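You operate a simulated robot arm through the tools that you are given. There is no shell and no other tool. Be economical: measure what you need, move in short steps, check, and stop when the job is done.

You are at the controls of a simulated robot arm. One attempt, no reset.

Task
Set the ice maker to small cubes and run it till a batch has dropped.
Fine: cube dial and water inlet valve first; switch off after and shut the switch cover.

It is judged by the outcome, as a careful person would: the job done as asked, and still so three seconds after it is handed in. It fails if anything else is knocked over, pushed out of place, dropped, spilled or broken. A push-on lid holds only when it is set on centred and level and pressed home; a screw cap is set on level and turned clockwise until tight.

Robot
A 7-joint arm with a two-finger gripper, fixed in place. Base frame: the origin is at the foot of the arm, x ahead of it, y to its left, z up. Units: mm, rad, N and s.
With the tool pointing down near the work surface it reaches from about 100 to 680 mm from the base axis. Its first joint turns from -2.897 to 2.897 rad. Payload 2.94 kg.
The TCP is the grasp point between the finger pads, 30 mm short of the fingertips. In the tool frame z runs along the fingers and y along their closing line. Largest opening 138 mm; the body of the gripper starts 109 mm behind the TCP.
Orientation is told as [roll, pitch, yaw] about the base's x, y, z axes, in that order, counted from this pose: with the fingers straight down and closing along the base's y, the tool's x points along the base's -x, its y along +y and its z along -z.

Tools
- The arm moves only by the tool arm_command. Its argument "increments" is a list of rows, each a list of 6 numbers: the shift along the tool's x, y, z in mm, then the turn, a rotation vector about the tool's x, y, z in rad. In form: [[tx, ty, tz, wx, wy, wz], ...]. A call has 1 to 8 rows; each row is the pose to reach, as a shift and turn from the pose commanded when the call began, along the tool's axes at that moment. "claw" is the gripper command, from -1 (shut) to 1 (fully open), values between in proportion, set as the call begins (left out, the last holds). Each row takes 0.2 s and may step no farther than 50 mm and 0.15 rad from the row before; otherwise, or with a gripper value out of range, the whole call is refused. A pose out of reach is approached as far as the arm can. The call stops where the force on the tool passes 40 N (or 10 N more than at its start, if that is more) or the arm is blocked; 0.2 s more then pass. The fingers move at their own pace and stop on an object; they squeeze with about 29 N. The grip force told is the motor's: it shows also when the fingers shut on nothing. Time passes only in rows, and 0.2 s behind the last, so rows that repeat a pose let the fingers close. It gives the time, the measured TCP pose, the force on the tool (base axes), the opening and the grip force at its end, in the units of the frame above (readings bear some noise), with the torque about the TCP (base axes, N m) and any sound that the robot's microphone picked up.
- Cameras (640 x 400 px; columns grow to the right, rows downward): "scene" is fixed at [49.4, 501, 1303.2]; the picture's right is [-0.58, -0.81, 0.00], its down [-0.44, 0.32, -0.84] and it looks along [0.68, -0.49, -0.55] (base axes); focal length 371 px, centre (320, 200). "wrist" rides on the gripper at [71, 19, -146] in the tool frame; the picture's right is [-0.26, 0.96, 0.00], its down [-0.85, -0.23, -0.48] and it looks along [-0.46, -0.12, 0.88] (tool axes); focal length 280 px, centre (320, 200).
- get_image(camera): a new picture of that camera. No time passes.
- raise_lower(by): slides the trunk up (or, below 0, down) by that many mm; the arm rides with it, the base frame stays. It gives what a move gives, with no picture.
- measure_at(camera, pixels): for up to 12 pixels [column, row] of the newest picture of that camera ("zoom" is the newest enlarged one), the place [x, y, z] in the base frame of the surface seen there, good to about 2 mm. No time passes.
- zoom(camera, box): a new picture of the part [left, top, right, bottom] of that camera's present view, enlarged. No time passes.
- close_job(): hands the job in; it is judged then, once.

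Go step by step. Measure first, check grasps and placings, and put right what went wrong. The budget is 80 turns and 38 pictures, counting those below and the enlarged ones. Unless the task says otherwise, let go and move clear before handing in, and close with one line.

The tools are called after ">>>" by a JSON object that holds its "method" and its "body". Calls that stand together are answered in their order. arm_command: Moves the arm, as the interface text tells. Its arguments: {"type":"object","properties":{"increments":{"type":"array","items":{"type":"array","items":{"type":"number"}}},"claw":{"type":"number"}},"required":["increments"]} The other tools are called the same way: raise_lower (by) slides the trunk up or down; get_image (camera) takes a picture; measure_at (camera, pixels) gives the place of the surface under pixels of a picture; zoom (camera, box) takes an enlarged picture of a part of a camera's view; close_job () hands the job in.

At the start:

```text
clock: 0.0
tcp_pos: [424.0, 15.4, 1063.3]
tool_rot: [0.001, 0.0, -0.001]
wrist_force: [0.8, -0.5, -0.5]
ft_torque: [0.0, 0.02, 0.0]
finger_gap: 137.8
finger_force: 0.1
trunk travel left (down, up): [-325.0, 129.0]
```

scene: 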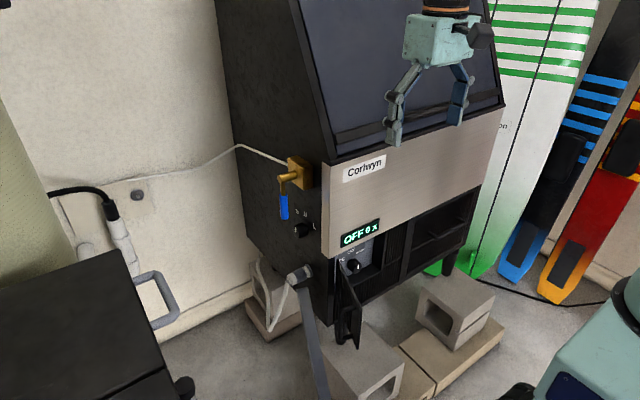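
wrist: 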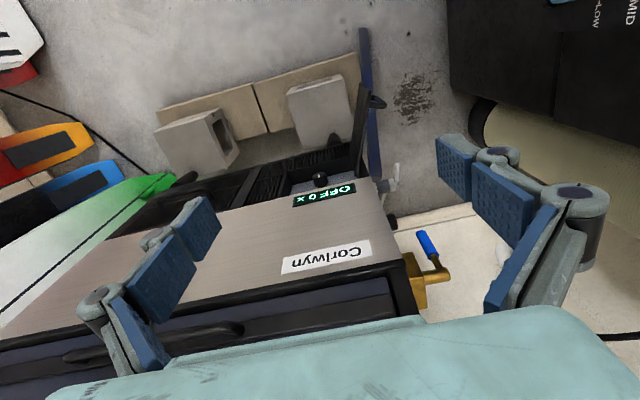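

The scene shows an ice maker with a display "OFF 0 x", a switch knob at about (352,266), a dial at (303,229), and a brass valve with a blue lever at (285,200). I'll zoom in on these.

>>> {"method": "zoom", "body": {"camera": "scene", "box": [260, 140, 420, 240]}}

>>> {"method": "zoom", "body": {"camera": "scene", "box": [280, 215, 408, 295]}}

>>> {"method": "measure_at", "body": {"camera": "scene", "pixels": [[284, 198], [284, 215], [288, 178], [300, 170], [303, 229], [296, 212], [312, 245], [352, 266], [341, 275], [356, 310], [355, 345], [360, 235]]}}

```text
4.00 times, centred on (340, 190) of scene
```

zoom: 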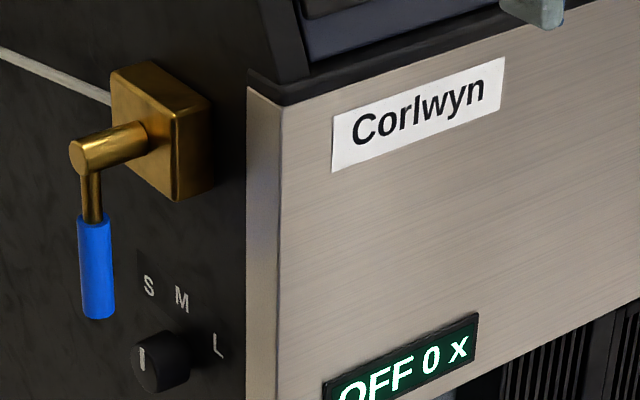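

```text
5.00 times, centred on (344, 255) of scene
```

zoom: 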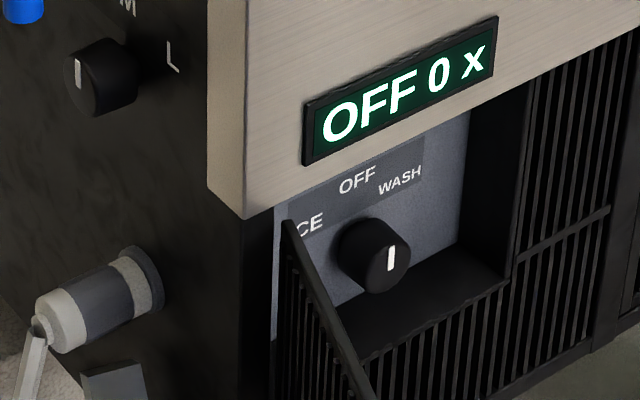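

```text
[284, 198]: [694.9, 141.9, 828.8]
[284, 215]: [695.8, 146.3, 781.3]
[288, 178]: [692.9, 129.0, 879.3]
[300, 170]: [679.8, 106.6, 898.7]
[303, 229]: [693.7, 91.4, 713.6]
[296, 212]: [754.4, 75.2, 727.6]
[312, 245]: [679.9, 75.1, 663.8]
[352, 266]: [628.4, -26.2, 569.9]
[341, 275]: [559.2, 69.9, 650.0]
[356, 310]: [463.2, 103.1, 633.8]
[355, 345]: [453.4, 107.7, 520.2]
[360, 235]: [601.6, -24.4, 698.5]
```

The lever hangs down, across the horizontal line, so the valve is probably shut. I need a closer look at the pointers and labels.

>>> {"method": "zoom", "body": {"camera": "scene", "box": [286, 198, 326, 246]}}

>>> {"method": "measure_at", "body": {"camera": "zoom", "pixels": [[240, 120], [320, 200], [160, 200], [320, 300]]}}

>>> {"method": "zoom", "body": {"camera": "scene", "box": [330, 235, 378, 280]}}

```text
8.33 times, centred on (306, 222) of scene
```

zoom: 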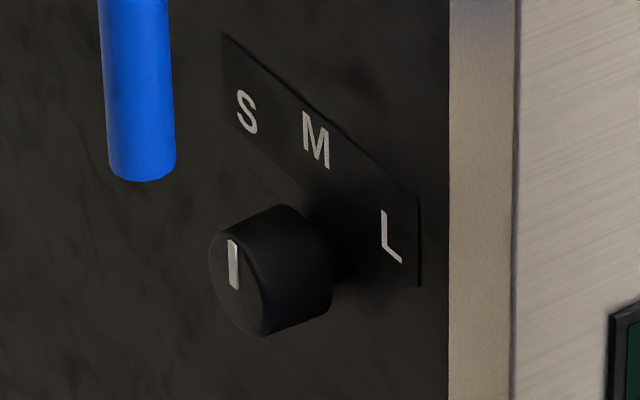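

```text
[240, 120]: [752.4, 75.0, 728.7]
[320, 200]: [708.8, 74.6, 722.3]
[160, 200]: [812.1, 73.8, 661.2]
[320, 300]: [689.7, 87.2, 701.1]
```

```text
8.89 times, centred on (354, 258) of scene
```

zoom: 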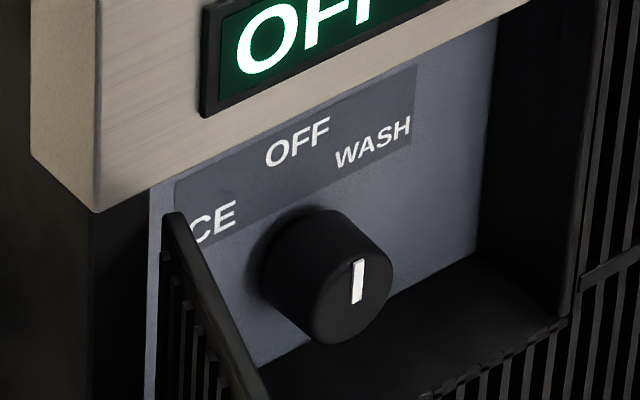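

I'll measure the two knobs' faces, pointers and labels precisely.

>>> {"method": "measure_at", "body": {"camera": "zoom", "pixels": [[359, 263], [355, 300], [350, 280], [325, 325], [375, 250], [297, 142], [372, 143], [210, 222], [440, 200], [175, 222], [250, 380], [420, 340]]}}

>>> {"method": "measure_at", "body": {"camera": "scene", "pixels": [[295.44, 226.8], [295.92, 232.3], [296.0, 232.0], [293.2, 229.0], [298.8, 236.5], [297.2, 211.4], [305.4, 214.7], [314.4, 226.4], [301.7, 223.6], [307, 230], [299.5, 238], [304, 236]]}}

>>> {"method": "measure_at", "body": {"camera": "scene", "pixels": [[338, 262], [356, 298], [357, 347], [340, 325], [338, 300], [348, 295], [283, 181], [291, 175], [284, 191], [280, 205], [288, 205], [312, 185]]}}

```text
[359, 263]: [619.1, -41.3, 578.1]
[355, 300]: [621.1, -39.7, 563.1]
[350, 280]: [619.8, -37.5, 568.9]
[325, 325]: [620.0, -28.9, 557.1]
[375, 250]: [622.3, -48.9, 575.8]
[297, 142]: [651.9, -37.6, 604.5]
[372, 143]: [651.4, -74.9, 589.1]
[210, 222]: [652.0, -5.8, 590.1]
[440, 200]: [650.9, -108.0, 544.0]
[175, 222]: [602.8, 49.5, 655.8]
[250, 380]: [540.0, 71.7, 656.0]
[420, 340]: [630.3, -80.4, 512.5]
```

```text
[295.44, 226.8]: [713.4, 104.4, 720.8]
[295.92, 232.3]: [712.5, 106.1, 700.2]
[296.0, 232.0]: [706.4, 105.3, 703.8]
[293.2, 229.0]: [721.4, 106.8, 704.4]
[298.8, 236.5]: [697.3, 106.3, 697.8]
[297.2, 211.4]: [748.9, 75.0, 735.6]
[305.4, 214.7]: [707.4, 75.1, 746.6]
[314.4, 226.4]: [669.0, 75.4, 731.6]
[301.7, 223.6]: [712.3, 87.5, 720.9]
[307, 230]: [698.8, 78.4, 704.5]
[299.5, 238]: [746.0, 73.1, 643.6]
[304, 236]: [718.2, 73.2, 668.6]
```

```text
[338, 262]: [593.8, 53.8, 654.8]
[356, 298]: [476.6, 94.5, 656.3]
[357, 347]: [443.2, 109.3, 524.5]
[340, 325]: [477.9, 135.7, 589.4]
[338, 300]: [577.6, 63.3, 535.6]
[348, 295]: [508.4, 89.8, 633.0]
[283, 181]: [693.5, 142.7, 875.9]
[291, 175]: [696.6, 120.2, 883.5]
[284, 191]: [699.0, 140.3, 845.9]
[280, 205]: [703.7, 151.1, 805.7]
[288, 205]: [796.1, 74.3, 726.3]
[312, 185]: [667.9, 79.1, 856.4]
```

Dial currently points up at M (centre about x707, z702, face y106). The switch points to OFF (centre y-38, z565), and the cover stands open from hinge (602,50) to tip (445,109). Now I'll check the obstacles on the left side and lower the trunk.

>>> {"method": "measure_at", "body": {"camera": "scene", "pixels": [[60, 280], [130, 290], [165, 290], [110, 205], [298, 275], [312, 330], [320, 390], [135, 240], [190, 385], [240, 148], [20, 200], [380, 350]]}}

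>>> {"method": "raise_lower", "body": {"by": -200}}

```text
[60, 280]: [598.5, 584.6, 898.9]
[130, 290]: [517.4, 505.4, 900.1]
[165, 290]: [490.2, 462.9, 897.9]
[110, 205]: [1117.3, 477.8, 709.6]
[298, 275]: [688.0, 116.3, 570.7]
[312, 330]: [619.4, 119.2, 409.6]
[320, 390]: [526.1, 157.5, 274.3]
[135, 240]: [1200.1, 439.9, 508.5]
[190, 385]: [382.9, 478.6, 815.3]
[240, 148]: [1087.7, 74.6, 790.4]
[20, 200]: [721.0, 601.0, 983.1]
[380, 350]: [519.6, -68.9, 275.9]
```

```text
clock: 2.2
tcp_pos: [423.8, 15.5, 863.1]
tool_rot: [-0.001, 0.0, 0.0]
wrist_force: [0.6, -0.3, -0.1]
ft_torque: [-0.04, -0.01, -0.03]
finger_gap: 138.0
finger_force: 0.1
trunk travel left (down, up): [-125.0, 329.0]
```

The left obstacle is a cabinet top at z≈899 with y≥460, so there is room between. Now I'll swing the fingers toward -y while moving to the left side, closing the gripper partly.

>>> {"method": "arm_command", "body": {"increments": [[-8, 24, 0, 0.14, 0, 0], [-16, 48, 0, 0.28, 0, 0], [-24, 72, 0, 0.42, 0, 0], [-32, 96, 0, 0.56, 0, 0], [-40, 120, 0, 0.7, 0, 0], [-48, 144, 0, 0.84, 0, 0], [-56, 168, 0, 0.98, 0, 0], [-56, 190, 0, 1.12, 0, 0]], "claw": -0.4}}

```text
clock: 4.0
tcp_pos: [479.6, 204.5, 864.2]
tool_rot: [-1.122, 0.0, 0.001]
wrist_force: [-0.7, -0.5, -0.4]
ft_torque: [0.07, 0.02, 0.03]
finger_gap: 41.1
finger_force: 0.0
trunk travel left (down, up): [-125.0, 329.0]
```

The pose matches the command. Next I'll finish the roll to horizontal, then yaw about 45° so the fingers point diagonally (+x,-y), closing them for the lever push.

>>> {"method": "arm_command", "body": {"increments": [[0, 0, 0, 0.15, 0, 0], [0, 0, 0, 0.3, 0, 0], [0, 0, 0, 0.448, 0, 0]], "claw": -1}}

>>> {"method": "arm_command", "body": {"increments": [[0, 0, 0, 0, -0.14, 0], [0, 0, 0, 0, -0.28, 0], [0, 0, 0, 0, -0.42, 0], [0, 0, 0, 0, -0.56, 0], [0, 0, 0, 0, -0.7, 0], [0, 0, 0, 0, -0.785, 0]]}}

```text
clock: 5.0
tcp_pos: [484.3, 210.4, 908.9]
tool_rot: [-1.483, -0.087, 0.017]
wrist_force: [0.2, 0.5, 0.2]
ft_torque: [-0.03, -0.03, -0.03]
finger_gap: 0.3
finger_force: 28.1
trunk travel left (down, up): [-125.0, 329.0]
stopped in row 3: the arm was blocked; the commanded pose is now the measured one
```

```text
clock: 6.4
tcp_pos: [485.6, 213.4, 893.5]
tool_rot: [-1.57, -0.084, 0.805]
wrist_force: [1.1, -0.1, 0.2]
ft_torque: [0.03, -0.01, 0.03]
finger_gap: 0.0
finger_force: 28.2
trunk travel left (down, up): [-125.0, 329.0]
```

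It stopped at an arm limit, but after the yaw the fingers point diagonally and level. I'll move the tips to just ahead of the lever, at around TCP (629,156,800).

>>> {"method": "arm_command", "body": {"increments": [[-15, 30, 10, 0, 0, 0], [-30, 60, 40, 0, 0, 0], [-45, 90, 75, 0, 0, 0], [-49, 98, 110, 0, 0, 0], [-49, 98, 142, 0, 0, 0]]}}

>>> {"method": "get_image", "body": {"camera": "scene"}}

```text
clock: 7.6
tcp_pos: [627.5, 156.5, 799.7]
tool_rot: [-1.569, -0.084, 0.802]
wrist_force: [-0.8, -0.1, -0.2]
ft_torque: [0.01, 0.02, -0.03]
finger_gap: 0.0
finger_force: 28.7
trunk travel left (down, up): [-125.0, 329.0]
```

```text
31 pictures are left
```

scene: 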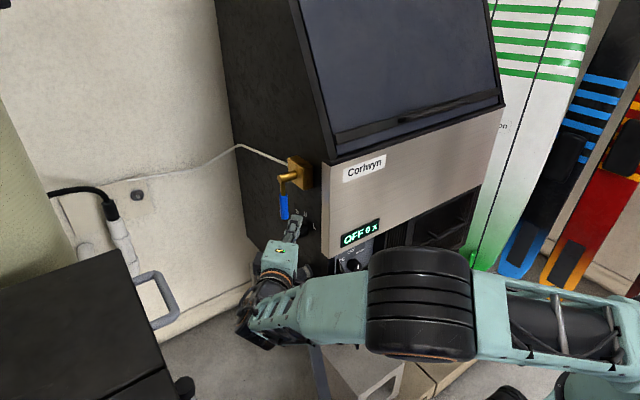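

The gripper is beside the lever, tips at px (297,215). I'll push along +x by 60 mm and watch for resistance.

>>> {"method": "arm_command", "body": {"increments": [[-10.3, 0.9, 10.8, 0, 0, 0], [-20.6, 1.7, 21.6, 0, 0, 0], [-27.5, 2.3, 28.8, 0, 0, 0], [-34.3, 2.9, 36, 0, 0, 0], [-41.2, 3.5, 43.2, 0, 0, 0]]}}

>>> {"method": "zoom", "body": {"camera": "scene", "box": [240, 140, 400, 240]}}

```text
clock: 8.7
tcp_pos: [675.2, 160.6, 798.1]
tool_rot: [-1.567, -0.083, 0.801]
wrist_force: [-12.6, 6.4, 4.7]
ft_torque: [-0.06, -0.11, -0.02]
finger_gap: 6.0
finger_force: 27.9
trunk travel left (down, up): [-125.0, 329.0]
stopped in row 5: the force on the tool passed its limit at 54 N (the readings are from after the stop); the commanded pose is now the measured one
```

```text
4.00 times, centred on (320, 190) of scene
```

zoom: 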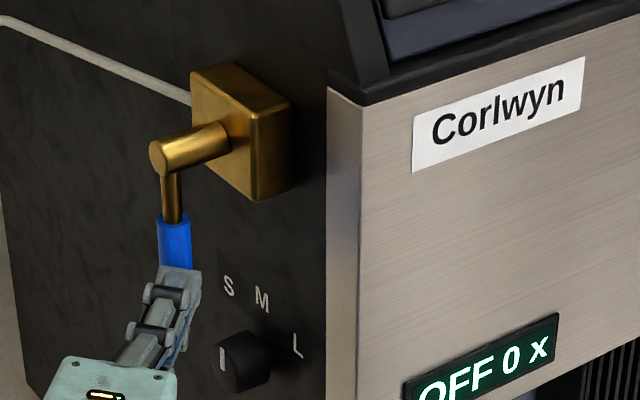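

The tip pressed end-on against the lever (54 N stop) and the zoom shows no rotation, so the lever doesn't go toward +x. I'll back off, go around behind it and pull it toward the front.

>>> {"method": "arm_command", "body": {"increments": [[0, 0, -30, 0, 0, 0], [0, 0, -50, 0, 0, 0], [-20, 0, -50, 0, 0, 0], [-38, 1, -50, 0, 0, 0], [-38, 1, -20, 0, 0, 0], [-38, 1, 5, 0, 0, 0], [-38, 1, 22, 0, 0, 0]]}}

>>> {"method": "zoom", "body": {"camera": "scene", "box": [240, 140, 400, 240]}}

```text
clock: 10.3
tcp_pos: [719.6, 169.3, 797.4]
tool_rot: [-1.564, -0.083, 0.8]
wrist_force: [-0.9, -0.8, 0.3]
ft_torque: [0.02, -0.03, 0.01]
finger_gap: 0.0
finger_force: 28.4
trunk travel left (down, up): [-125.0, 329.0]
```

```text
4.00 times, centred on (320, 190) of scene
```

zoom: 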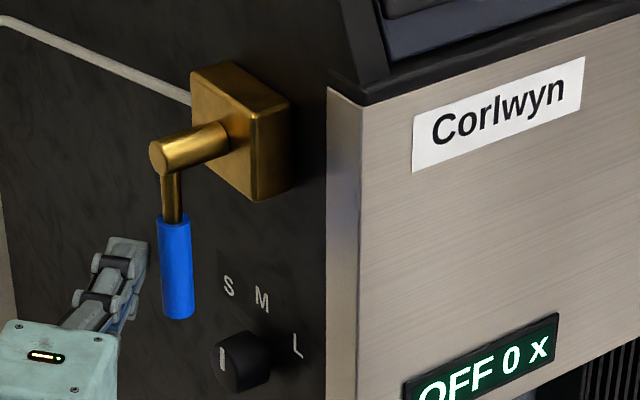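

The finger is now behind the lever and clear of it. I'll pull along the arc toward -x and up.

>>> {"method": "arm_command", "body": {"increments": [[15.8, -1.3, -16.6, 0, 0, 0], [31, -2.6, -32.4, 0, 0, 0], [45.3, -3.8, -47.5, 0, 0, 0], [58.4, -13, -62, 0, 0, 0], [70.4, -27, -75.6, 0, 0, 0], [77.7, -46.6, -85, 0, 0, 0], [82.2, -68, -91.4, 0, 0, 0]]}}

>>> {"method": "zoom", "body": {"camera": "scene", "box": [240, 140, 400, 240]}}

```text
clock: 11.9
tcp_pos: [592.5, 170.4, 858.3]
tool_rot: [-1.565, -0.082, 0.799]
wrist_force: [-0.8, -0.3, -0.2]
ft_torque: [0.0, -0.04, -0.03]
finger_gap: 0.1
finger_force: 28.1
trunk travel left (down, up): [-125.0, 329.0]
```

```text
4.00 times, centred on (320, 190) of scene
```

zoom: 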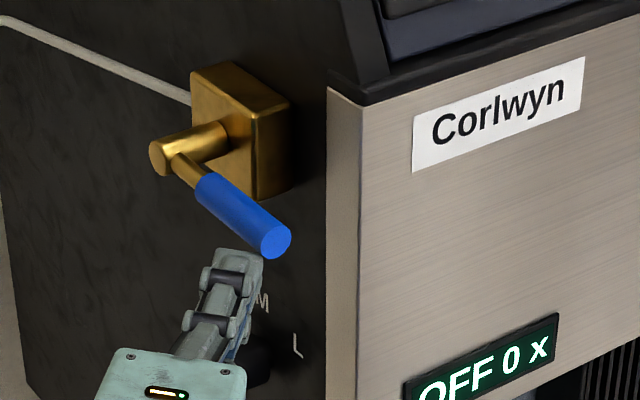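

The lever swung forward. I'll check how horizontal it is.

>>> {"method": "measure_at", "body": {"camera": "zoom", "pixels": [[187, 170], [205, 187], [235, 212], [260, 230], [276, 242], [160, 157]]}}

>>> {"method": "arm_command", "body": {"increments": [[0, -8, 0, 0, 0, 0], [0, -16, 0, 0, 0, 0]]}}

```text
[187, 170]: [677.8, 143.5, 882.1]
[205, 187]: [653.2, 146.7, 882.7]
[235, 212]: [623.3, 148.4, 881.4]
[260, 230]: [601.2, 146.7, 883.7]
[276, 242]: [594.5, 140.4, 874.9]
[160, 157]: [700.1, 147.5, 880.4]
```

```text
clock: 12.5
tcp_pos: [590.9, 174.6, 874.7]
tool_rot: [-1.565, -0.082, 0.809]
wrist_force: [-0.4, 20.5, -6.9]
ft_torque: [0.11, 0.08, 0.19]
finger_gap: 0.1
finger_force: 28.7
trunk travel left (down, up): [-125.0, 329.0]
```

The lever is horizontal (z≈882 all along), so the valve is open. I'll retreat and look at arm clearance before going to the dial.

>>> {"method": "arm_command", "body": {"increments": [[0, 14, 0, 0, 0, 0], [0, 20, -25, 0, 0, 0], [0, 40, -60, 0, 0, 0], [0, 60, -90, 0, 0, 0]], "claw": 0}}

>>> {"method": "get_image", "body": {"camera": "scene"}}

>>> {"method": "measure_at", "body": {"camera": "scene", "pixels": [[330, 300], [420, 270], [420, 340], [500, 300], [570, 320], [610, 370], [270, 320], [270, 255], [330, 280], [300, 240], [352, 300], [380, 300]]}}

```text
clock: 13.5
tcp_pos: [530.2, 234.6, 818.6]
tool_rot: [-1.564, -0.084, 0.796]
wrist_force: [-0.1, -0.2, -0.1]
ft_torque: [0.04, 0.01, -0.01]
finger_gap: 69.0
finger_force: 0.0
trunk travel left (down, up): [-125.0, 329.0]
```

```text
27 pictures are left
```

scene: 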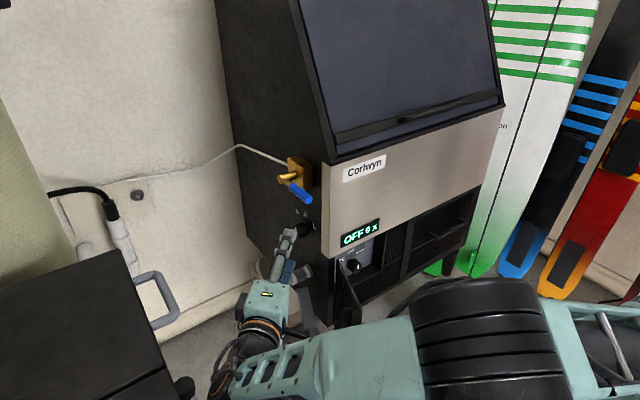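

```text
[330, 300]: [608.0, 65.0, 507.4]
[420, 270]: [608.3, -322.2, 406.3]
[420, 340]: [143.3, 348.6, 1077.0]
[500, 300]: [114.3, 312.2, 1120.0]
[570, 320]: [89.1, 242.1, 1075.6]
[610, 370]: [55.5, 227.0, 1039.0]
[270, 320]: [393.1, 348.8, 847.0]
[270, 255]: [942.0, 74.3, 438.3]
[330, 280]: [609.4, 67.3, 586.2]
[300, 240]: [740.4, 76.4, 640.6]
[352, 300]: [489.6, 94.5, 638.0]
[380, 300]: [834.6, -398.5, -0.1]
```

The arm slopes down from high on the left, with good clearance over the cover. I'll move to the pre-grasp for the dial, gripper opened about 69 mm.

>>> {"method": "arm_command", "body": {"increments": [[-2, 30, 10, 0, 0, 0], [-5, 60, 30, 0, 0, 0], [-8, 90, 60, 0, 0, 0], [-11.8, 118, 90, 0, 0, 0], [-11.8, 118, 124, 0, 0, 0]]}}

>>> {"method": "zoom", "body": {"camera": "scene", "box": [230, 160, 390, 260]}}

>>> {"method": "get_image", "body": {"camera": "wrist"}}

```text
clock: 14.7
tcp_pos: [635.5, 166.4, 700.3]
tool_rot: [-1.565, -0.082, 0.799]
wrist_force: [-0.9, 0.6, 0.1]
ft_torque: [-0.01, 0.03, -0.03]
finger_gap: 68.7
finger_force: 0.1
trunk travel left (down, up): [-125.0, 329.0]
```

```text
4.00 times, centred on (310, 210) of scene
```

zoom: 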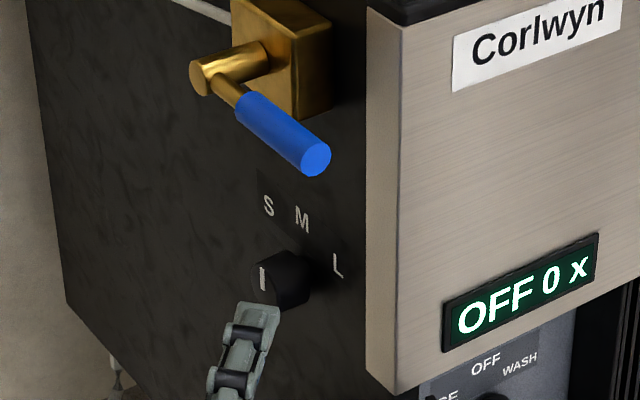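

```text
25 pictures are left
```

wrist: 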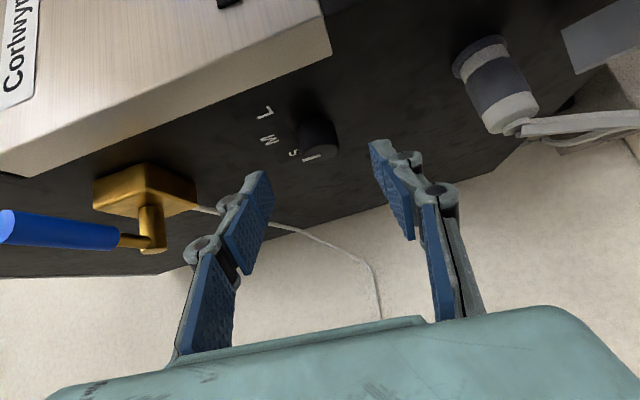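

The jaws straddle the dial, seen in the wrist picture at (318,137). I'll pre-tilt by -0.3 rad about the dial axis, so the turn stays comfortable, then zoom on the knob to confirm its centre.

>>> {"method": "arm_command", "body": {"increments": [[0.2, 9, 1.7, 0.107, -0.009, 0.1045], [0.4, 19.3, 3.5, 0.2145, -0.0177, 0.209]]}}

>>> {"method": "zoom", "body": {"camera": "wrist", "box": [240, 80, 400, 180]}}

```text
clock: 15.3
tcp_pos: [638.0, 164.5, 681.6]
tool_rot: [-1.789, -0.289, 0.841]
wrist_force: [0.3, 0.2, 0.8]
ft_torque: [0.02, 0.04, 0.06]
finger_gap: 69.0
finger_force: 0.2
trunk travel left (down, up): [-125.0, 329.0]
```

```text
4.00 times, centred on (320, 130) of wrist
```

zoom: 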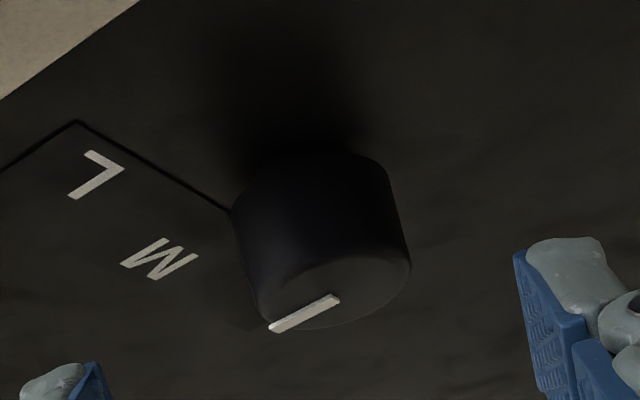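

>>> {"method": "measure_at", "body": {"camera": "zoom", "pixels": [[275, 327], [335, 298], [402, 275], [262, 312], [345, 255], [300, 270], [165, 260], [97, 175], [375, 305], [240, 235], [385, 195]]}}

```text
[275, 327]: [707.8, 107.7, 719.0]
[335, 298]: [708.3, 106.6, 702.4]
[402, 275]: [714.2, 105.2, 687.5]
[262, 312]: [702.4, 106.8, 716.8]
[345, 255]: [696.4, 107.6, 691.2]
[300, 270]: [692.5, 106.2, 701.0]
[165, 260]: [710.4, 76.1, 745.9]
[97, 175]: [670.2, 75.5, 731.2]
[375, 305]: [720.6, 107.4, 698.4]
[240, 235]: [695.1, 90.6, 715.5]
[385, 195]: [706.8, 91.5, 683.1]
```

Dial centre confirmed at about (708, 702) with radius ≈19, pointing at M. I'll advance and then close on it.

>>> {"method": "arm_command", "body": {"increments": [[0, 0, 25, 0, 0, 0], [0, 0, 50, 0, 0, 0], [0, 0, 70, 0, 0, 0], [0, 0, 80, 0, 0, 0]]}}

>>> {"method": "arm_command", "body": {"increments": [[0, 0, 0, 0, 0, 0], [0, 0, 0, 0, 0, 0], [0, 0, 0, 0, 0, 0]], "claw": -1}}

>>> {"method": "zoom", "body": {"camera": "scene", "box": [250, 180, 378, 260]}}

```text
clock: 16.3
tcp_pos: [693.3, 109.5, 695.2]
tool_rot: [-1.788, -0.288, 0.838]
wrist_force: [-0.6, -0.1, 0.0]
ft_torque: [0.01, -0.04, -0.02]
finger_gap: 69.3
finger_force: 0.1
trunk travel left (down, up): [-125.0, 329.0]
```

```text
clock: 17.1
tcp_pos: [692.4, 108.0, 696.2]
tool_rot: [-1.79, -0.289, 0.839]
wrist_force: [-1.7, -0.8, 5.2]
ft_torque: [-0.71, -0.09, -0.43]
finger_gap: 38.1
finger_force: 44.8
trunk travel left (down, up): [-125.0, 329.0]
```

```text
5.00 times, centred on (314, 220) of scene
```

zoom: 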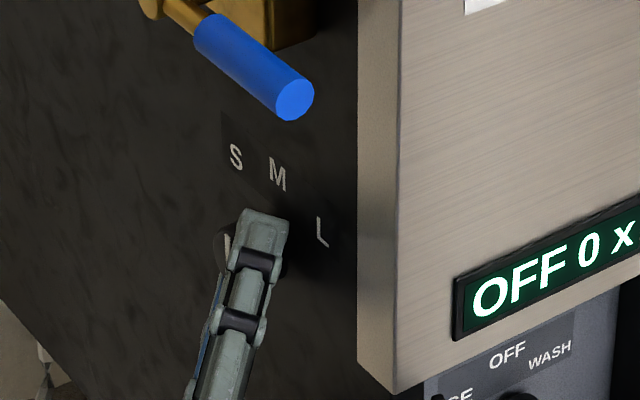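

The dial is held (38 mm gap). I'll turn it about 0.9 rad toward S about its own axis.

>>> {"method": "arm_command", "body": {"increments": [[-0.24, -2.49, 0.02, -0.1059, 0.0092, -0.1037], [-0.76, -4.93, 0.33, -0.2118, 0.0184, -0.2074], [-1.47, -7.27, 0.85, -0.3177, 0.0276, -0.3111], [-2.41, -9.38, 1.63, -0.4236, 0.0368, -0.4148], [-3.61, -11.34, 2.68, -0.5295, 0.046, -0.5185], [-4.93, -13.02, 3.89, -0.6354, 0.0552, -0.6222]]}}

>>> {"method": "zoom", "body": {"camera": "scene", "box": [250, 180, 378, 260]}}

```text
clock: 18.5
tcp_pos: [692.9, 108.6, 713.6]
tool_rot: [-1.135, 0.324, 0.853]
wrist_force: [-3.1, 3.6, 21.9]
ft_torque: [-0.55, -0.6, 0.37]
finger_gap: 37.9
finger_force: 44.9
trunk travel left (down, up): [-125.0, 329.0]
```

```text
5.00 times, centred on (314, 220) of scene
```

zoom: 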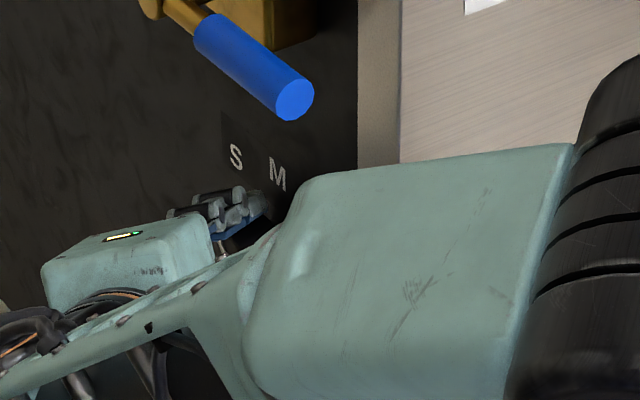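

The turn ran through. I'll open, back out along the fingers and look at the pointer.

>>> {"method": "arm_command", "body": {"increments": [[0, 0, 0, 0, 0, 0], [0, 0, 0, 0, 0, 0], [0, 0, -25, 0, 0, 0], [0, 0, -55, 0, 0, 0], [0, 0, -90, 0, 0, 0]], "claw": 0}}

>>> {"method": "zoom", "body": {"camera": "wrist", "box": [200, 60, 440, 210]}}

```text
clock: 19.7
tcp_pos: [640.2, 170.2, 746.1]
tool_rot: [-1.133, 0.327, 0.854]
wrist_force: [0.5, 0.3, -0.1]
ft_torque: [0.02, 0.0, -0.04]
finger_gap: 68.8
finger_force: 0.1
trunk travel left (down, up): [-125.0, 329.0]
```

```text
2.67 times, centred on (320, 135) of wrist
```

zoom: 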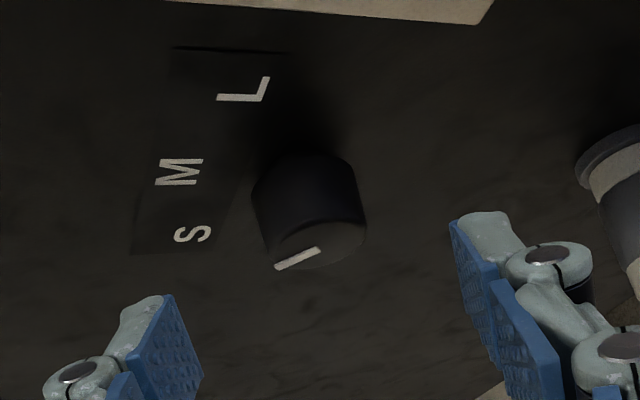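

>>> {"method": "measure_at", "body": {"camera": "zoom", "pixels": [[279, 266], [317, 250], [290, 261], [360, 235], [275, 255], [320, 225], [195, 234], [180, 170]]}}

```text
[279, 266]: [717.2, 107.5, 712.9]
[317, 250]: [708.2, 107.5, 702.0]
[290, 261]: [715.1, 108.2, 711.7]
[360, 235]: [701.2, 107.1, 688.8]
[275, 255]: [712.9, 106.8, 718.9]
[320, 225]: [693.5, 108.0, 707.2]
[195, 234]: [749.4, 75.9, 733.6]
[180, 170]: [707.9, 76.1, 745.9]
```

The pointer is at about 40° while the S label is near 52° from M, so it's slightly short. I'll regrip and turn another 0.2 rad.

>>> {"method": "arm_command", "body": {"increments": [[0, 0, 35, 0, 0, 0], [0, 0, 65, 0, 0, 0], [0, 0, 90, 0, 0, 0]]}}

>>> {"method": "arm_command", "body": {"increments": [[0, 0, 0, 0, 0, 0], [0, 0, 0, 0, 0, 0], [0, 0, 0, 0, 0, 0], [-0.36, -1.85, 0.22, -0.0713, 0.0062, -0.0698], [-0.73, -3.69, 0.44, -0.1426, 0.0124, -0.1396], [-0.73, -3.69, 0.44, -0.1426, 0.0124, -0.1396]], "claw": -1}}

>>> {"method": "arm_command", "body": {"increments": [[0, 0, 0, 0, 0, 0], [0, 0, 0, 0, 0, 0], [0, 0, -25, 0, 0, 0], [0, 0, -55, 0, 0, 0], [0, 0, -90, 0, 0, 0]], "claw": 0}}

>>> {"method": "zoom", "body": {"camera": "wrist", "box": [240, 80, 400, 180]}}

```text
clock: 20.5
tcp_pos: [693.3, 106.3, 709.4]
tool_rot: [-1.13, 0.325, 0.854]
wrist_force: [-0.5, 0.3, -0.2]
ft_torque: [0.04, 0.04, -0.01]
finger_gap: 69.1
finger_force: 0.0
trunk travel left (down, up): [-125.0, 329.0]
```

```text
clock: 21.9
tcp_pos: [695.6, 106.3, 716.7]
tool_rot: [-0.97, 0.451, 0.913]
wrist_force: [-1.0, -1.4, 24.9]
ft_torque: [-1.27, -1.08, -0.56]
finger_gap: 37.7
finger_force: 45.1
trunk travel left (down, up): [-125.0, 329.0]
```

```text
clock: 23.1
tcp_pos: [649.8, 171.8, 757.3]
tool_rot: [-0.962, 0.454, 0.917]
wrist_force: [-0.3, 0.4, -0.7]
ft_torque: [-0.03, 0.0, -0.01]
finger_gap: 69.1
finger_force: 0.0
trunk travel left (down, up): [-125.0, 329.0]
```

```text
4.00 times, centred on (320, 130) of wrist
```

zoom: 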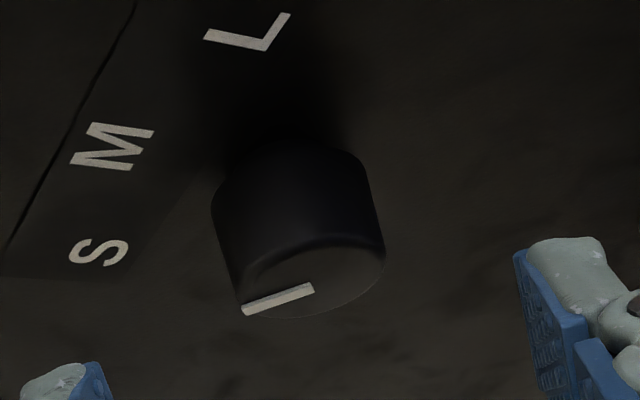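

>>> {"method": "measure_at", "body": {"camera": "zoom", "pixels": [[247, 310], [312, 289], [255, 306], [305, 291], [280, 299], [245, 304], [316, 288]]}}

```text
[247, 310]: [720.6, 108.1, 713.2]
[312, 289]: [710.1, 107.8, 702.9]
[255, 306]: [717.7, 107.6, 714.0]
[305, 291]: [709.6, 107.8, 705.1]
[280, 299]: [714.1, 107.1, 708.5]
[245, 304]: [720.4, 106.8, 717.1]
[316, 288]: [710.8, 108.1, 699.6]
```

The pointer now reads about 45° and the second turn met firm resistance, so the dial is at its S stop. Next I'll move back to the front, untilting on the way, for the switch.

>>> {"method": "arm_command", "body": {"increments": [[9, 15, -22, 0, 0, 0], [18, 30, -40, 0.1, -0.009, 0.098], [27, 45, -55, 0.2, -0.018, 0.196], [36, 60, -67, 0.3, -0.026, 0.294], [45, 76, -77, 0.4, -0.035, 0.391], [54, 90, -86, 0.485, -0.043, 0.475], [62, 102, -94, 0.571, -0.05, 0.558]], "claw": -0.2}}

>>> {"method": "arm_command", "body": {"increments": [[0, 0, 0, -0.011, -0.128, 0], [0, 0, 0, -0.021, -0.256, 0], [0, 0, 0, -0.032, -0.384, 0], [0, 0, 0, -0.042, -0.512, 0], [0, 0, 0, -0.053, -0.64, 0], [0, 0, 0, -0.063, -0.768, 0]]}}

```text
clock: 24.7
tcp_pos: [500.9, 199.9, 759.9]
tool_rot: [-1.574, -0.09, 0.802]
wrist_force: [0.5, 0.8, -0.2]
ft_torque: [0.03, 0.04, -0.01]
finger_gap: 55.3
finger_force: 0.0
trunk travel left (down, up): [-125.0, 329.0]
```

```text
clock: 26.1
tcp_pos: [500.7, 199.5, 758.8]
tool_rot: [-1.576, -0.088, 1.572]
wrist_force: [-1.0, -0.6, 0.3]
ft_torque: [-0.01, 0.01, -0.05]
finger_gap: 54.8
finger_force: 0.0
trunk travel left (down, up): [-125.0, 329.0]
```

Fingers now point straight ahead. I'll move sideways to y≈-38, back a bit, then lower the trunk, and check.

>>> {"method": "arm_command", "body": {"increments": [[40, -3.5, -20, 0, 0, 0], [80, -7, -50, 0, 0, 0], [120, -10.5, -60, 0, 0, 0], [160, -14, -60, 0, 0, 0], [200, -17.5, -60, 0, 0, 0], [237, -21, -60, 0, 0, 0]]}}

>>> {"method": "raise_lower", "body": {"by": -120}}

>>> {"method": "get_image", "body": {"camera": "scene"}}

>>> {"method": "get_image", "body": {"camera": "wrist"}}

```text
refused: row 2 steps farther than a row can; nothing moved
```

```text
clock: 27.6
tcp_pos: [500.4, 198.8, 638.8]
tool_rot: [-1.576, -0.085, 1.571]
wrist_force: [-0.1, 0.1, 0.0]
ft_torque: [-0.01, 0.02, 0.0]
finger_gap: 55.1
finger_force: 0.1
trunk travel left (down, up): [-5.0, 449.0]
```

```text
19 pictures are left
```

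scene: 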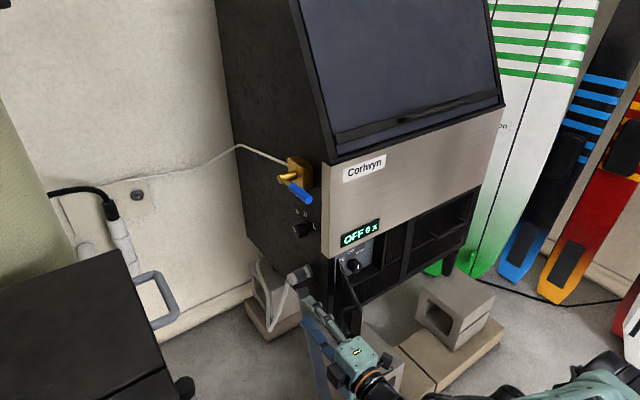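

```text
18 pictures are left
```

wrist: 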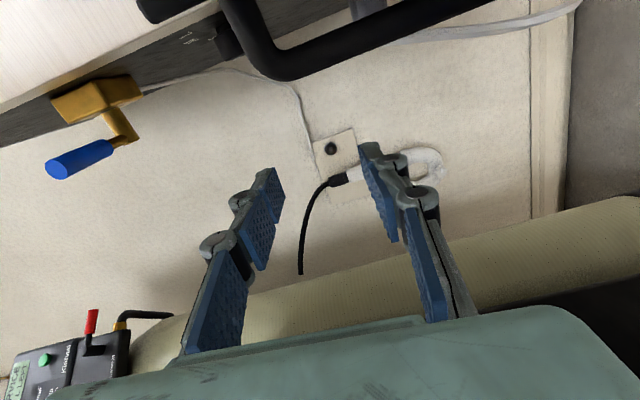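

That sideways move was refused (step too long) but the trunk drop was clear, with the cover handle beside the gripper. I'll rise above the cover, cross over in y, then come down in front of the switch.

>>> {"method": "arm_command", "body": {"increments": [[-4, -45, -10, 0, 0, 0], [-8, -90, -20, 0, 0, 0], [-10, -115, -30, 0, 0, 0], [30, -118, -40, 0, 0, 0], [70, -122, -50, 0, 0, 0], [110, -126, -55, 0, 0, 0], [150, -129, -55, 0, 0, 0], [190, -132, -55, 0, 0, 0]]}}

>>> {"method": "arm_command", "body": {"increments": [[30, -3, 0, 0, 0, 0], [42, 30, 0, 0, 0, 0], [46, 70, 0, 0, 0, 0], [50, 110, 0, 0, 0, 0], [54, 150, 0, 0, 0, 0], [54, 183, 0, 0, 0, 0]]}}

>>> {"method": "get_image", "body": {"camera": "scene"}}

>>> {"method": "get_image", "body": {"camera": "wrist"}}

```text
clock: 29.4
tcp_pos: [557.4, 13.3, 698.2]
tool_rot: [-1.573, -0.092, 1.57]
wrist_force: [-0.8, -2.9, -3.0]
ft_torque: [0.0, -0.34, 0.37]
finger_gap: 55.1
finger_force: 0.2
out of reach, approached as far as the arm can: row 3, 4, 5, 6, 7, 8
trunk travel left (down, up): [-5.0, 449.0]
```

```text
clock: 30.8
tcp_pos: [558.4, -24.8, 513.2]
tool_rot: [-1.579, -0.086, 1.571]
wrist_force: [0.4, 0.3, 0.7]
ft_torque: [0.0, 0.0, 0.05]
finger_gap: 55.0
finger_force: 0.0
trunk travel left (down, up): [-5.0, 449.0]
```

```text
17 pictures are left
```

scene: 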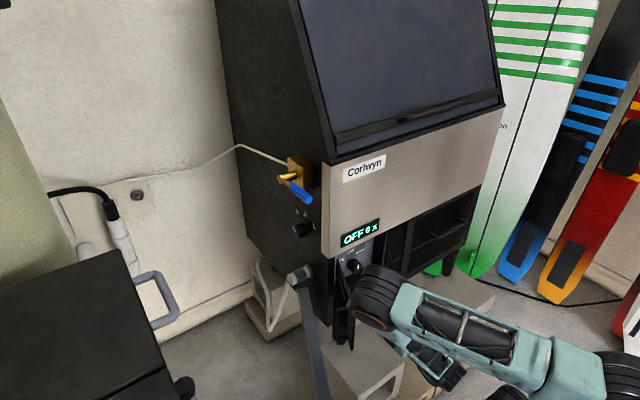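

```text
16 pictures are left
```

wrist: 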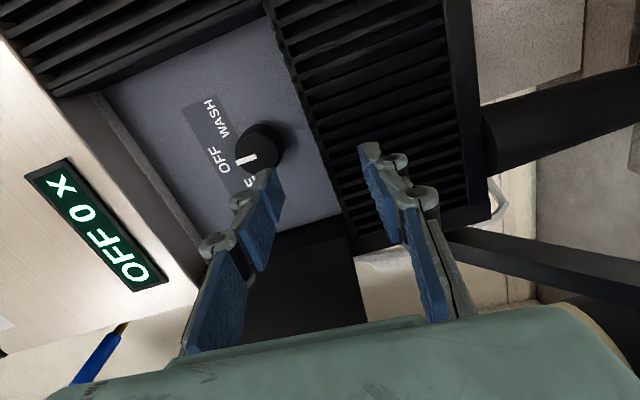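

I'm in front of the switch, but lower (z 513) than planned. I'll measure the arm's closeness to the cover and the knob's position from the wrist view.

>>> {"method": "measure_at", "body": {"camera": "scene", "pixels": [[370, 290], [400, 300], [352, 300], [430, 320], [500, 350], [345, 330], [340, 345], [352, 318], [432, 365]]}}

>>> {"method": "zoom", "body": {"camera": "wrist", "box": [180, 80, 340, 200]}}

>>> {"method": "measure_at", "body": {"camera": "wrist", "pixels": [[240, 161], [255, 156], [262, 158], [247, 142], [278, 148], [209, 164], [224, 108], [250, 182], [330, 215], [100, 95], [300, 170], [340, 290]]}}

```text
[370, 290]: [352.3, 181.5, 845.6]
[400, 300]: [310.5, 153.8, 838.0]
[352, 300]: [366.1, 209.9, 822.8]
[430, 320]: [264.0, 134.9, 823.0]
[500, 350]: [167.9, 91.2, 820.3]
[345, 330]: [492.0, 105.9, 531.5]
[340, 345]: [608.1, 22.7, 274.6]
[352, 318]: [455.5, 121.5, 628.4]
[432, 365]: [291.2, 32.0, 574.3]
```

```text
3.33 times, centred on (260, 140) of wrist
```

zoom: 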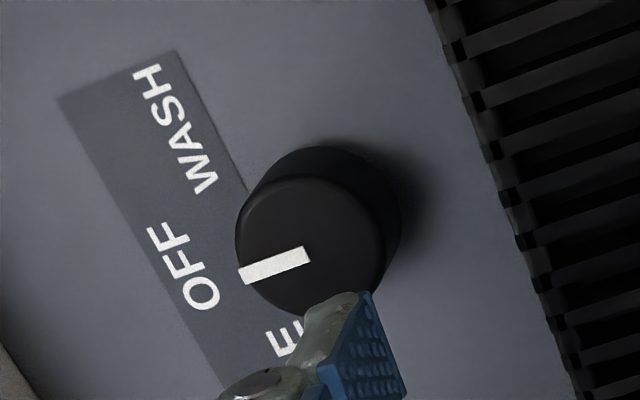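

```text
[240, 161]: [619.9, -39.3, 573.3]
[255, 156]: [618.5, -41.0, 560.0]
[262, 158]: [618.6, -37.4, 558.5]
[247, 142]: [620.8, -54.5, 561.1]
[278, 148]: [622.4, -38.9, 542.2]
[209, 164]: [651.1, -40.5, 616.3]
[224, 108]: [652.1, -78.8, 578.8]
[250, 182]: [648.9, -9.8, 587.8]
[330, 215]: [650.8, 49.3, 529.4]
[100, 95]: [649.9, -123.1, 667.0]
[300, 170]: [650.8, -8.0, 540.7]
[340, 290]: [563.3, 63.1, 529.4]
```

The knob is at y≈-39.5, z≈560, face x≈619, and the elbow is well clear of the cover. I'll align, pretilt +0.35 rad about the finger axis, and narrow the gap to about 48.

>>> {"method": "arm_command", "body": {"increments": [[4, -16, -10, 0, 0, 0.12], [7, -32, -10, 0, 0, 0.24], [10.6, -47.9, -10, 0, 0, 0.35]], "claw": -0.3}}

>>> {"method": "get_image", "body": {"camera": "wrist"}}

```text
clock: 31.6
tcp_pos: [547.3, -37.6, 560.5]
tool_rot: [-1.576, -0.438, 1.574]
wrist_force: [0.5, -0.4, 0.5]
ft_torque: [-0.01, -0.01, 0.02]
finger_gap: 48.3
finger_force: 0.1
trunk travel left (down, up): [-5.0, 449.0]
```

```text
14 pictures are left
```

wrist: 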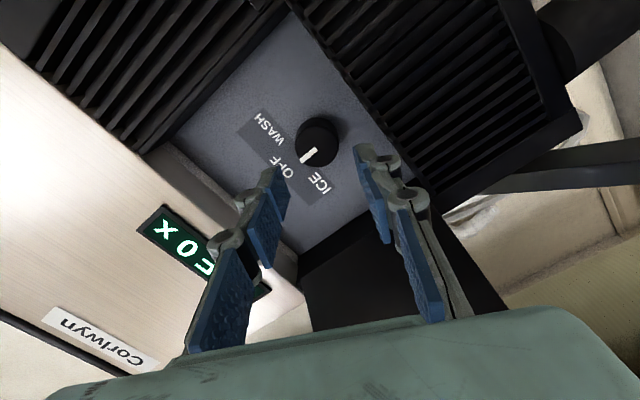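

The jaws line up with the switch knob. I'll advance 63 mm, then close.

>>> {"method": "arm_command", "body": {"increments": [[1.7, -0.8, 20, 0, 0, 0], [1.7, -0.8, 40, 0, 0, 0], [1.7, -0.8, 55, 0, 0, 0], [1.7, -0.8, 63, 0, 0, 0]]}}

>>> {"method": "arm_command", "body": {"increments": [[0, 0, 0, 0, 0, 0], [0, 0, 0, 0, 0, 0], [0, 0, 0, 0, 0, 0]], "claw": -1}}

```text
clock: 32.6
tcp_pos: [610.9, -40.3, 560.0]
tool_rot: [-1.576, -0.437, 1.573]
wrist_force: [-0.1, 0.3, -0.6]
ft_torque: [-0.01, -0.01, -0.03]
finger_gap: 48.2
finger_force: 0.1
trunk travel left (down, up): [-5.0, 449.0]
```

```text
clock: 33.4
tcp_pos: [610.9, -40.1, 562.3]
tool_rot: [-1.578, -0.436, 1.572]
wrist_force: [2.2, -1.6, 2.1]
ft_torque: [-0.01, -0.06, -0.07]
finger_gap: 37.0
finger_force: 44.9
trunk travel left (down, up): [-5.0, 449.0]
```

The knob is held (37 mm). I'll turn it counter-clockwise about 0.88 rad to ICE and check the display.

>>> {"method": "arm_command", "body": {"increments": [[0, 0, 0, 0, 0, -0.14], [0, 0, 0, 0, 0, -0.28], [0, 0, 0, 0, 0, -0.42], [0, 0, 0, 0, 0, -0.56], [0, 0, 0, 0, 0, -0.7], [0, 0, 0, 0, 0, -0.8], [0, 0, 0, 0, 0, -0.88]]}}

>>> {"method": "zoom", "body": {"camera": "scene", "box": [310, 200, 438, 280]}}

```text
clock: 35.0
tcp_pos: [611.8, -39.4, 559.5]
tool_rot: [-1.578, 0.445, 1.567]
wrist_force: [13.4, 0.1, 4.5]
ft_torque: [0.63, -0.22, -0.13]
finger_gap: 37.2
finger_force: 45.3
trunk travel left (down, up): [-5.0, 449.0]
```

```text
5.00 times, centred on (374, 240) of scene
```

zoom: 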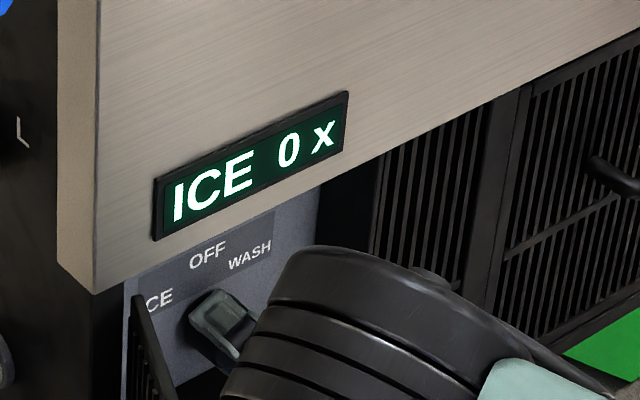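

The display now reads "ICE 0 x". I'll hold and wait, listening for the drop.

>>> {"method": "arm_command", "body": {"increments": [[0, 0, 0, 0, 0, 0], [0, 0, 0, 0, 0, 0], [0, 0, 0, 0, 0, 0], [0, 0, 0, 0, 0, 0], [0, 0, 0, 0, 0, 0], [0, 0, 0, 0, 0, 0], [0, 0, 0, 0, 0, 0], [0, 0, 0, 0, 0, 0]]}}

>>> {"method": "arm_command", "body": {"increments": [[0, 0, 0, 0, 0, 0], [0, 0, 0, 0, 0, 0], [0, 0, 0, 0, 0, 0], [0, 0, 0, 0, 0, 0], [0, 0, 0, 0, 0, 0], [0, 0, 0, 0, 0, 0], [0, 0, 0, 0, 0, 0], [0, 0, 0, 0, 0, 0]]}}

>>> {"method": "arm_command", "body": {"increments": [[0, 0, 0, 0, 0, 0], [0, 0, 0, 0, 0, 0], [0, 0, 0, 0, 0, 0], [0, 0, 0, 0, 0, 0], [0, 0, 0, 0, 0, 0], [0, 0, 0, 0, 0, 0], [0, 0, 0, 0, 0, 0], [0, 0, 0, 0, 0, 0]]}}

>>> {"method": "zoom", "body": {"camera": "scene", "box": [310, 200, 438, 280]}}

```text
clock: 36.8
tcp_pos: [610.5, -39.3, 560.6]
tool_rot: [-1.578, 0.446, 1.567]
wrist_force: [14.3, 4.0, 6.8]
ft_torque: [-0.02, -0.18, 0.15]
finger_gap: 37.2
finger_force: 45.2
trunk travel left (down, up): [-5.0, 449.0]
```

```text
clock: 38.6
tcp_pos: [610.5, -40.4, 560.8]
tool_rot: [-1.578, 0.444, 1.567]
wrist_force: [15.9, 6.1, 8.1]
ft_torque: [-0.02, -0.18, 0.2]
finger_gap: 37.2
finger_force: 45.0
trunk travel left (down, up): [-5.0, 449.0]
```

```text
clock: 40.4
tcp_pos: [610.6, -40.9, 560.3]
tool_rot: [-1.576, 0.445, 1.567]
wrist_force: [13.2, 8.9, 7.5]
ft_torque: [-0.04, -0.16, 0.21]
finger_gap: 37.2
finger_force: 44.9
trunk travel left (down, up): [-5.0, 449.0]
```

```text
5.00 times, centred on (374, 240) of scene
```

zoom: 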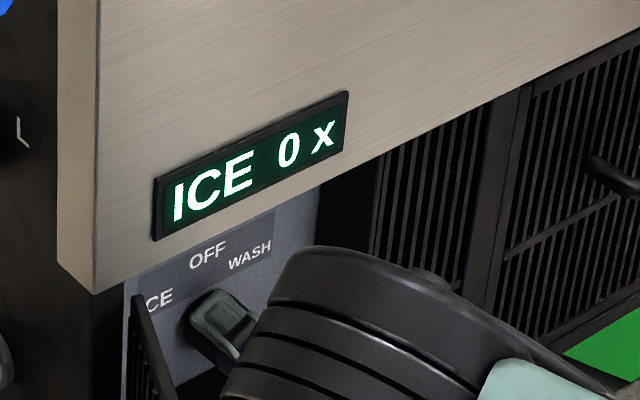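

Still 0 and no sound yet after about 5 s. I'll keep waiting.

>>> {"method": "arm_command", "body": {"increments": [[0, 0, 0, 0, 0, 0], [0, 0, 0, 0, 0, 0], [0, 0, 0, 0, 0, 0], [0, 0, 0, 0, 0, 0], [0, 0, 0, 0, 0, 0], [0, 0, 0, 0, 0, 0], [0, 0, 0, 0, 0, 0], [0, 0, 0, 0, 0, 0]]}}

>>> {"method": "arm_command", "body": {"increments": [[0, 0, 0, 0, 0, 0], [0, 0, 0, 0, 0, 0], [0, 0, 0, 0, 0, 0], [0, 0, 0, 0, 0, 0], [0, 0, 0, 0, 0, 0], [0, 0, 0, 0, 0, 0], [0, 0, 0, 0, 0, 0], [0, 0, 0, 0, 0, 0]]}}

>>> {"method": "arm_command", "body": {"increments": [[0, 0, 0, 0, 0, 0], [0, 0, 0, 0, 0, 0], [0, 0, 0, 0, 0, 0], [0, 0, 0, 0, 0, 0], [0, 0, 0, 0, 0, 0], [0, 0, 0, 0, 0, 0], [0, 0, 0, 0, 0, 0], [0, 0, 0, 0, 0, 0]]}}

>>> {"method": "zoom", "body": {"camera": "scene", "box": [310, 200, 438, 280]}}

```text
clock: 42.2
tcp_pos: [609.4, -40.0, 560.9]
tool_rot: [-1.579, 0.446, 1.568]
wrist_force: [11.6, 8.7, 6.9]
ft_torque: [0.01, -0.13, 0.28]
finger_gap: 37.0
finger_force: 45.4
trunk travel left (down, up): [-5.0, 449.0]
```

```text
clock: 44.0
tcp_pos: [611.1, -40.4, 561.1]
tool_rot: [-1.577, 0.445, 1.566]
wrist_force: [9.0, 9.7, 6.2]
ft_torque: [-0.01, -0.15, 0.24]
finger_gap: 37.0
finger_force: 45.0
trunk travel left (down, up): [-5.0, 449.0]
```

```text
clock: 45.8
tcp_pos: [610.6, -40.1, 561.0]
tool_rot: [-1.578, 0.444, 1.567]
wrist_force: [5.1, 9.4, 5.4]
ft_torque: [0.01, -0.14, 0.28]
finger_gap: 37.4
finger_force: 44.7
trunk travel left (down, up): [-5.0, 449.0]
```

```text
5.00 times, centred on (374, 240) of scene
```

zoom: 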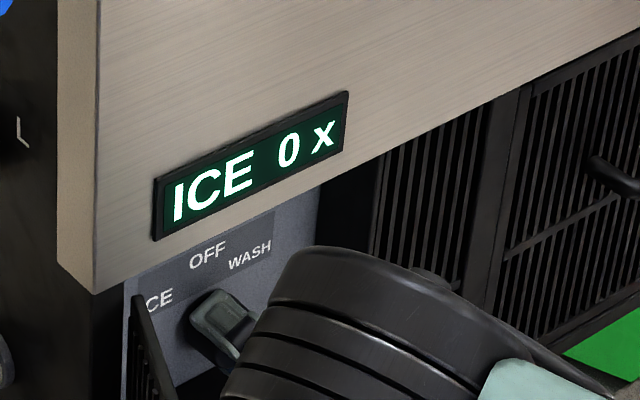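

Still "ICE 0 x" after 11 s. I'll continue to wait in short batches and listen.

>>> {"method": "arm_command", "body": {"increments": [[0, 0, 0, 0, 0, 0], [0, 0, 0, 0, 0, 0], [0, 0, 0, 0, 0, 0], [0, 0, 0, 0, 0, 0], [0, 0, 0, 0, 0, 0], [0, 0, 0, 0, 0, 0], [0, 0, 0, 0, 0, 0], [0, 0, 0, 0, 0, 0]]}}

>>> {"method": "arm_command", "body": {"increments": [[0, 0, 0, 0, 0, 0], [0, 0, 0, 0, 0, 0], [0, 0, 0, 0, 0, 0], [0, 0, 0, 0, 0, 0], [0, 0, 0, 0, 0, 0], [0, 0, 0, 0, 0, 0], [0, 0, 0, 0, 0, 0], [0, 0, 0, 0, 0, 0]]}}

>>> {"method": "arm_command", "body": {"increments": [[0, 0, 0, 0, 0, 0], [0, 0, 0, 0, 0, 0], [0, 0, 0, 0, 0, 0], [0, 0, 0, 0, 0, 0], [0, 0, 0, 0, 0, 0], [0, 0, 0, 0, 0, 0], [0, 0, 0, 0, 0, 0], [0, 0, 0, 0, 0, 0]]}}

>>> {"method": "arm_command", "body": {"increments": [[0, 0, 0, 0, 0, 0], [0, 0, 0, 0, 0, 0], [0, 0, 0, 0, 0, 0], [0, 0, 0, 0, 0, 0], [0, 0, 0, 0, 0, 0], [0, 0, 0, 0, 0, 0], [0, 0, 0, 0, 0, 0], [0, 0, 0, 0, 0, 0]]}}

```text
clock: 47.6
tcp_pos: [610.7, -40.1, 560.6]
tool_rot: [-1.578, 0.445, 1.566]
wrist_force: [4.0, 9.4, 7.1]
ft_torque: [-0.02, -0.13, 0.26]
finger_gap: 37.2
finger_force: 45.4
trunk travel left (down, up): [-5.0, 449.0]
```

```text
clock: 49.4
tcp_pos: [609.6, -41.2, 561.7]
tool_rot: [-1.579, 0.447, 1.566]
wrist_force: [2.7, 9.8, 5.5]
ft_torque: [-0.02, -0.19, 0.24]
finger_gap: 36.9
finger_force: 45.4
trunk travel left (down, up): [-5.0, 449.0]
```

```text
clock: 51.2
tcp_pos: [609.3, -40.5, 561.0]
tool_rot: [-1.578, 0.445, 1.567]
wrist_force: [1.1, 8.1, 5.8]
ft_torque: [-0.05, -0.14, 0.21]
finger_gap: 37.1
finger_force: 44.4
trunk travel left (down, up): [-5.0, 449.0]
```

```text
clock: 53.0
tcp_pos: [610.4, -41.0, 560.4]
tool_rot: [-1.578, 0.445, 1.566]
wrist_force: [0.4, 7.6, 5.9]
ft_torque: [0.0, -0.13, 0.21]
finger_gap: 37.2
finger_force: 45.0
trunk travel left (down, up): [-5.0, 449.0]
```

No sound by 18 s. I'll check the display once more and keep waiting.

>>> {"method": "arm_command", "body": {"increments": [[0, 0, 0, 0, 0, 0], [0, 0, 0, 0, 0, 0], [0, 0, 0, 0, 0, 0], [0, 0, 0, 0, 0, 0], [0, 0, 0, 0, 0, 0], [0, 0, 0, 0, 0, 0], [0, 0, 0, 0, 0, 0], [0, 0, 0, 0, 0, 0]]}}

>>> {"method": "arm_command", "body": {"increments": [[0, 0, 0, 0, 0, 0], [0, 0, 0, 0, 0, 0], [0, 0, 0, 0, 0, 0], [0, 0, 0, 0, 0, 0], [0, 0, 0, 0, 0, 0], [0, 0, 0, 0, 0, 0], [0, 0, 0, 0, 0, 0], [0, 0, 0, 0, 0, 0]]}}

>>> {"method": "arm_command", "body": {"increments": [[0, 0, 0, 0, 0, 0], [0, 0, 0, 0, 0, 0], [0, 0, 0, 0, 0, 0], [0, 0, 0, 0, 0, 0], [0, 0, 0, 0, 0, 0], [0, 0, 0, 0, 0, 0], [0, 0, 0, 0, 0, 0], [0, 0, 0, 0, 0, 0]]}}

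>>> {"method": "zoom", "body": {"camera": "scene", "box": [270, 160, 414, 260]}}

```text
clock: 54.8
tcp_pos: [610.1, -40.7, 560.8]
tool_rot: [-1.577, 0.447, 1.566]
wrist_force: [0.8, 7.3, 4.7]
ft_torque: [0.01, -0.14, 0.21]
finger_gap: 37.1
finger_force: 44.7
trunk travel left (down, up): [-5.0, 449.0]
```

```text
clock: 56.6
tcp_pos: [609.9, -40.8, 561.1]
tool_rot: [-1.577, 0.445, 1.569]
wrist_force: [0.6, 6.1, 5.6]
ft_torque: [-0.02, -0.14, 0.2]
finger_gap: 37.1
finger_force: 46.1
trunk travel left (down, up): [-5.0, 449.0]
```

```text
clock: 58.4
tcp_pos: [610.2, -40.7, 560.4]
tool_rot: [-1.578, 0.446, 1.567]
wrist_force: [0.0, 7.1, 5.6]
ft_torque: [0.0, -0.12, 0.17]
finger_gap: 37.1
finger_force: 45.4
trunk travel left (down, up): [-5.0, 449.0]
```

```text
4.00 times, centred on (342, 210) of scene
```

zoom: 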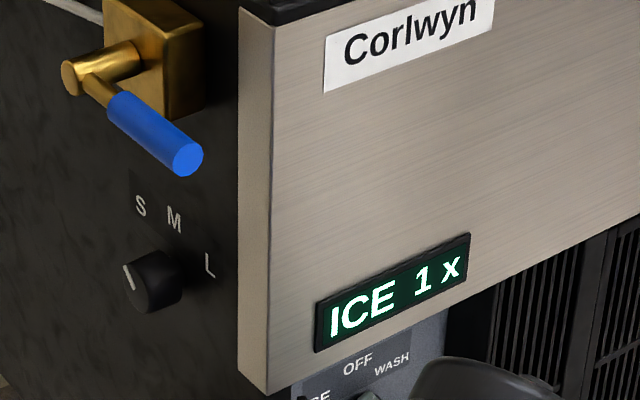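

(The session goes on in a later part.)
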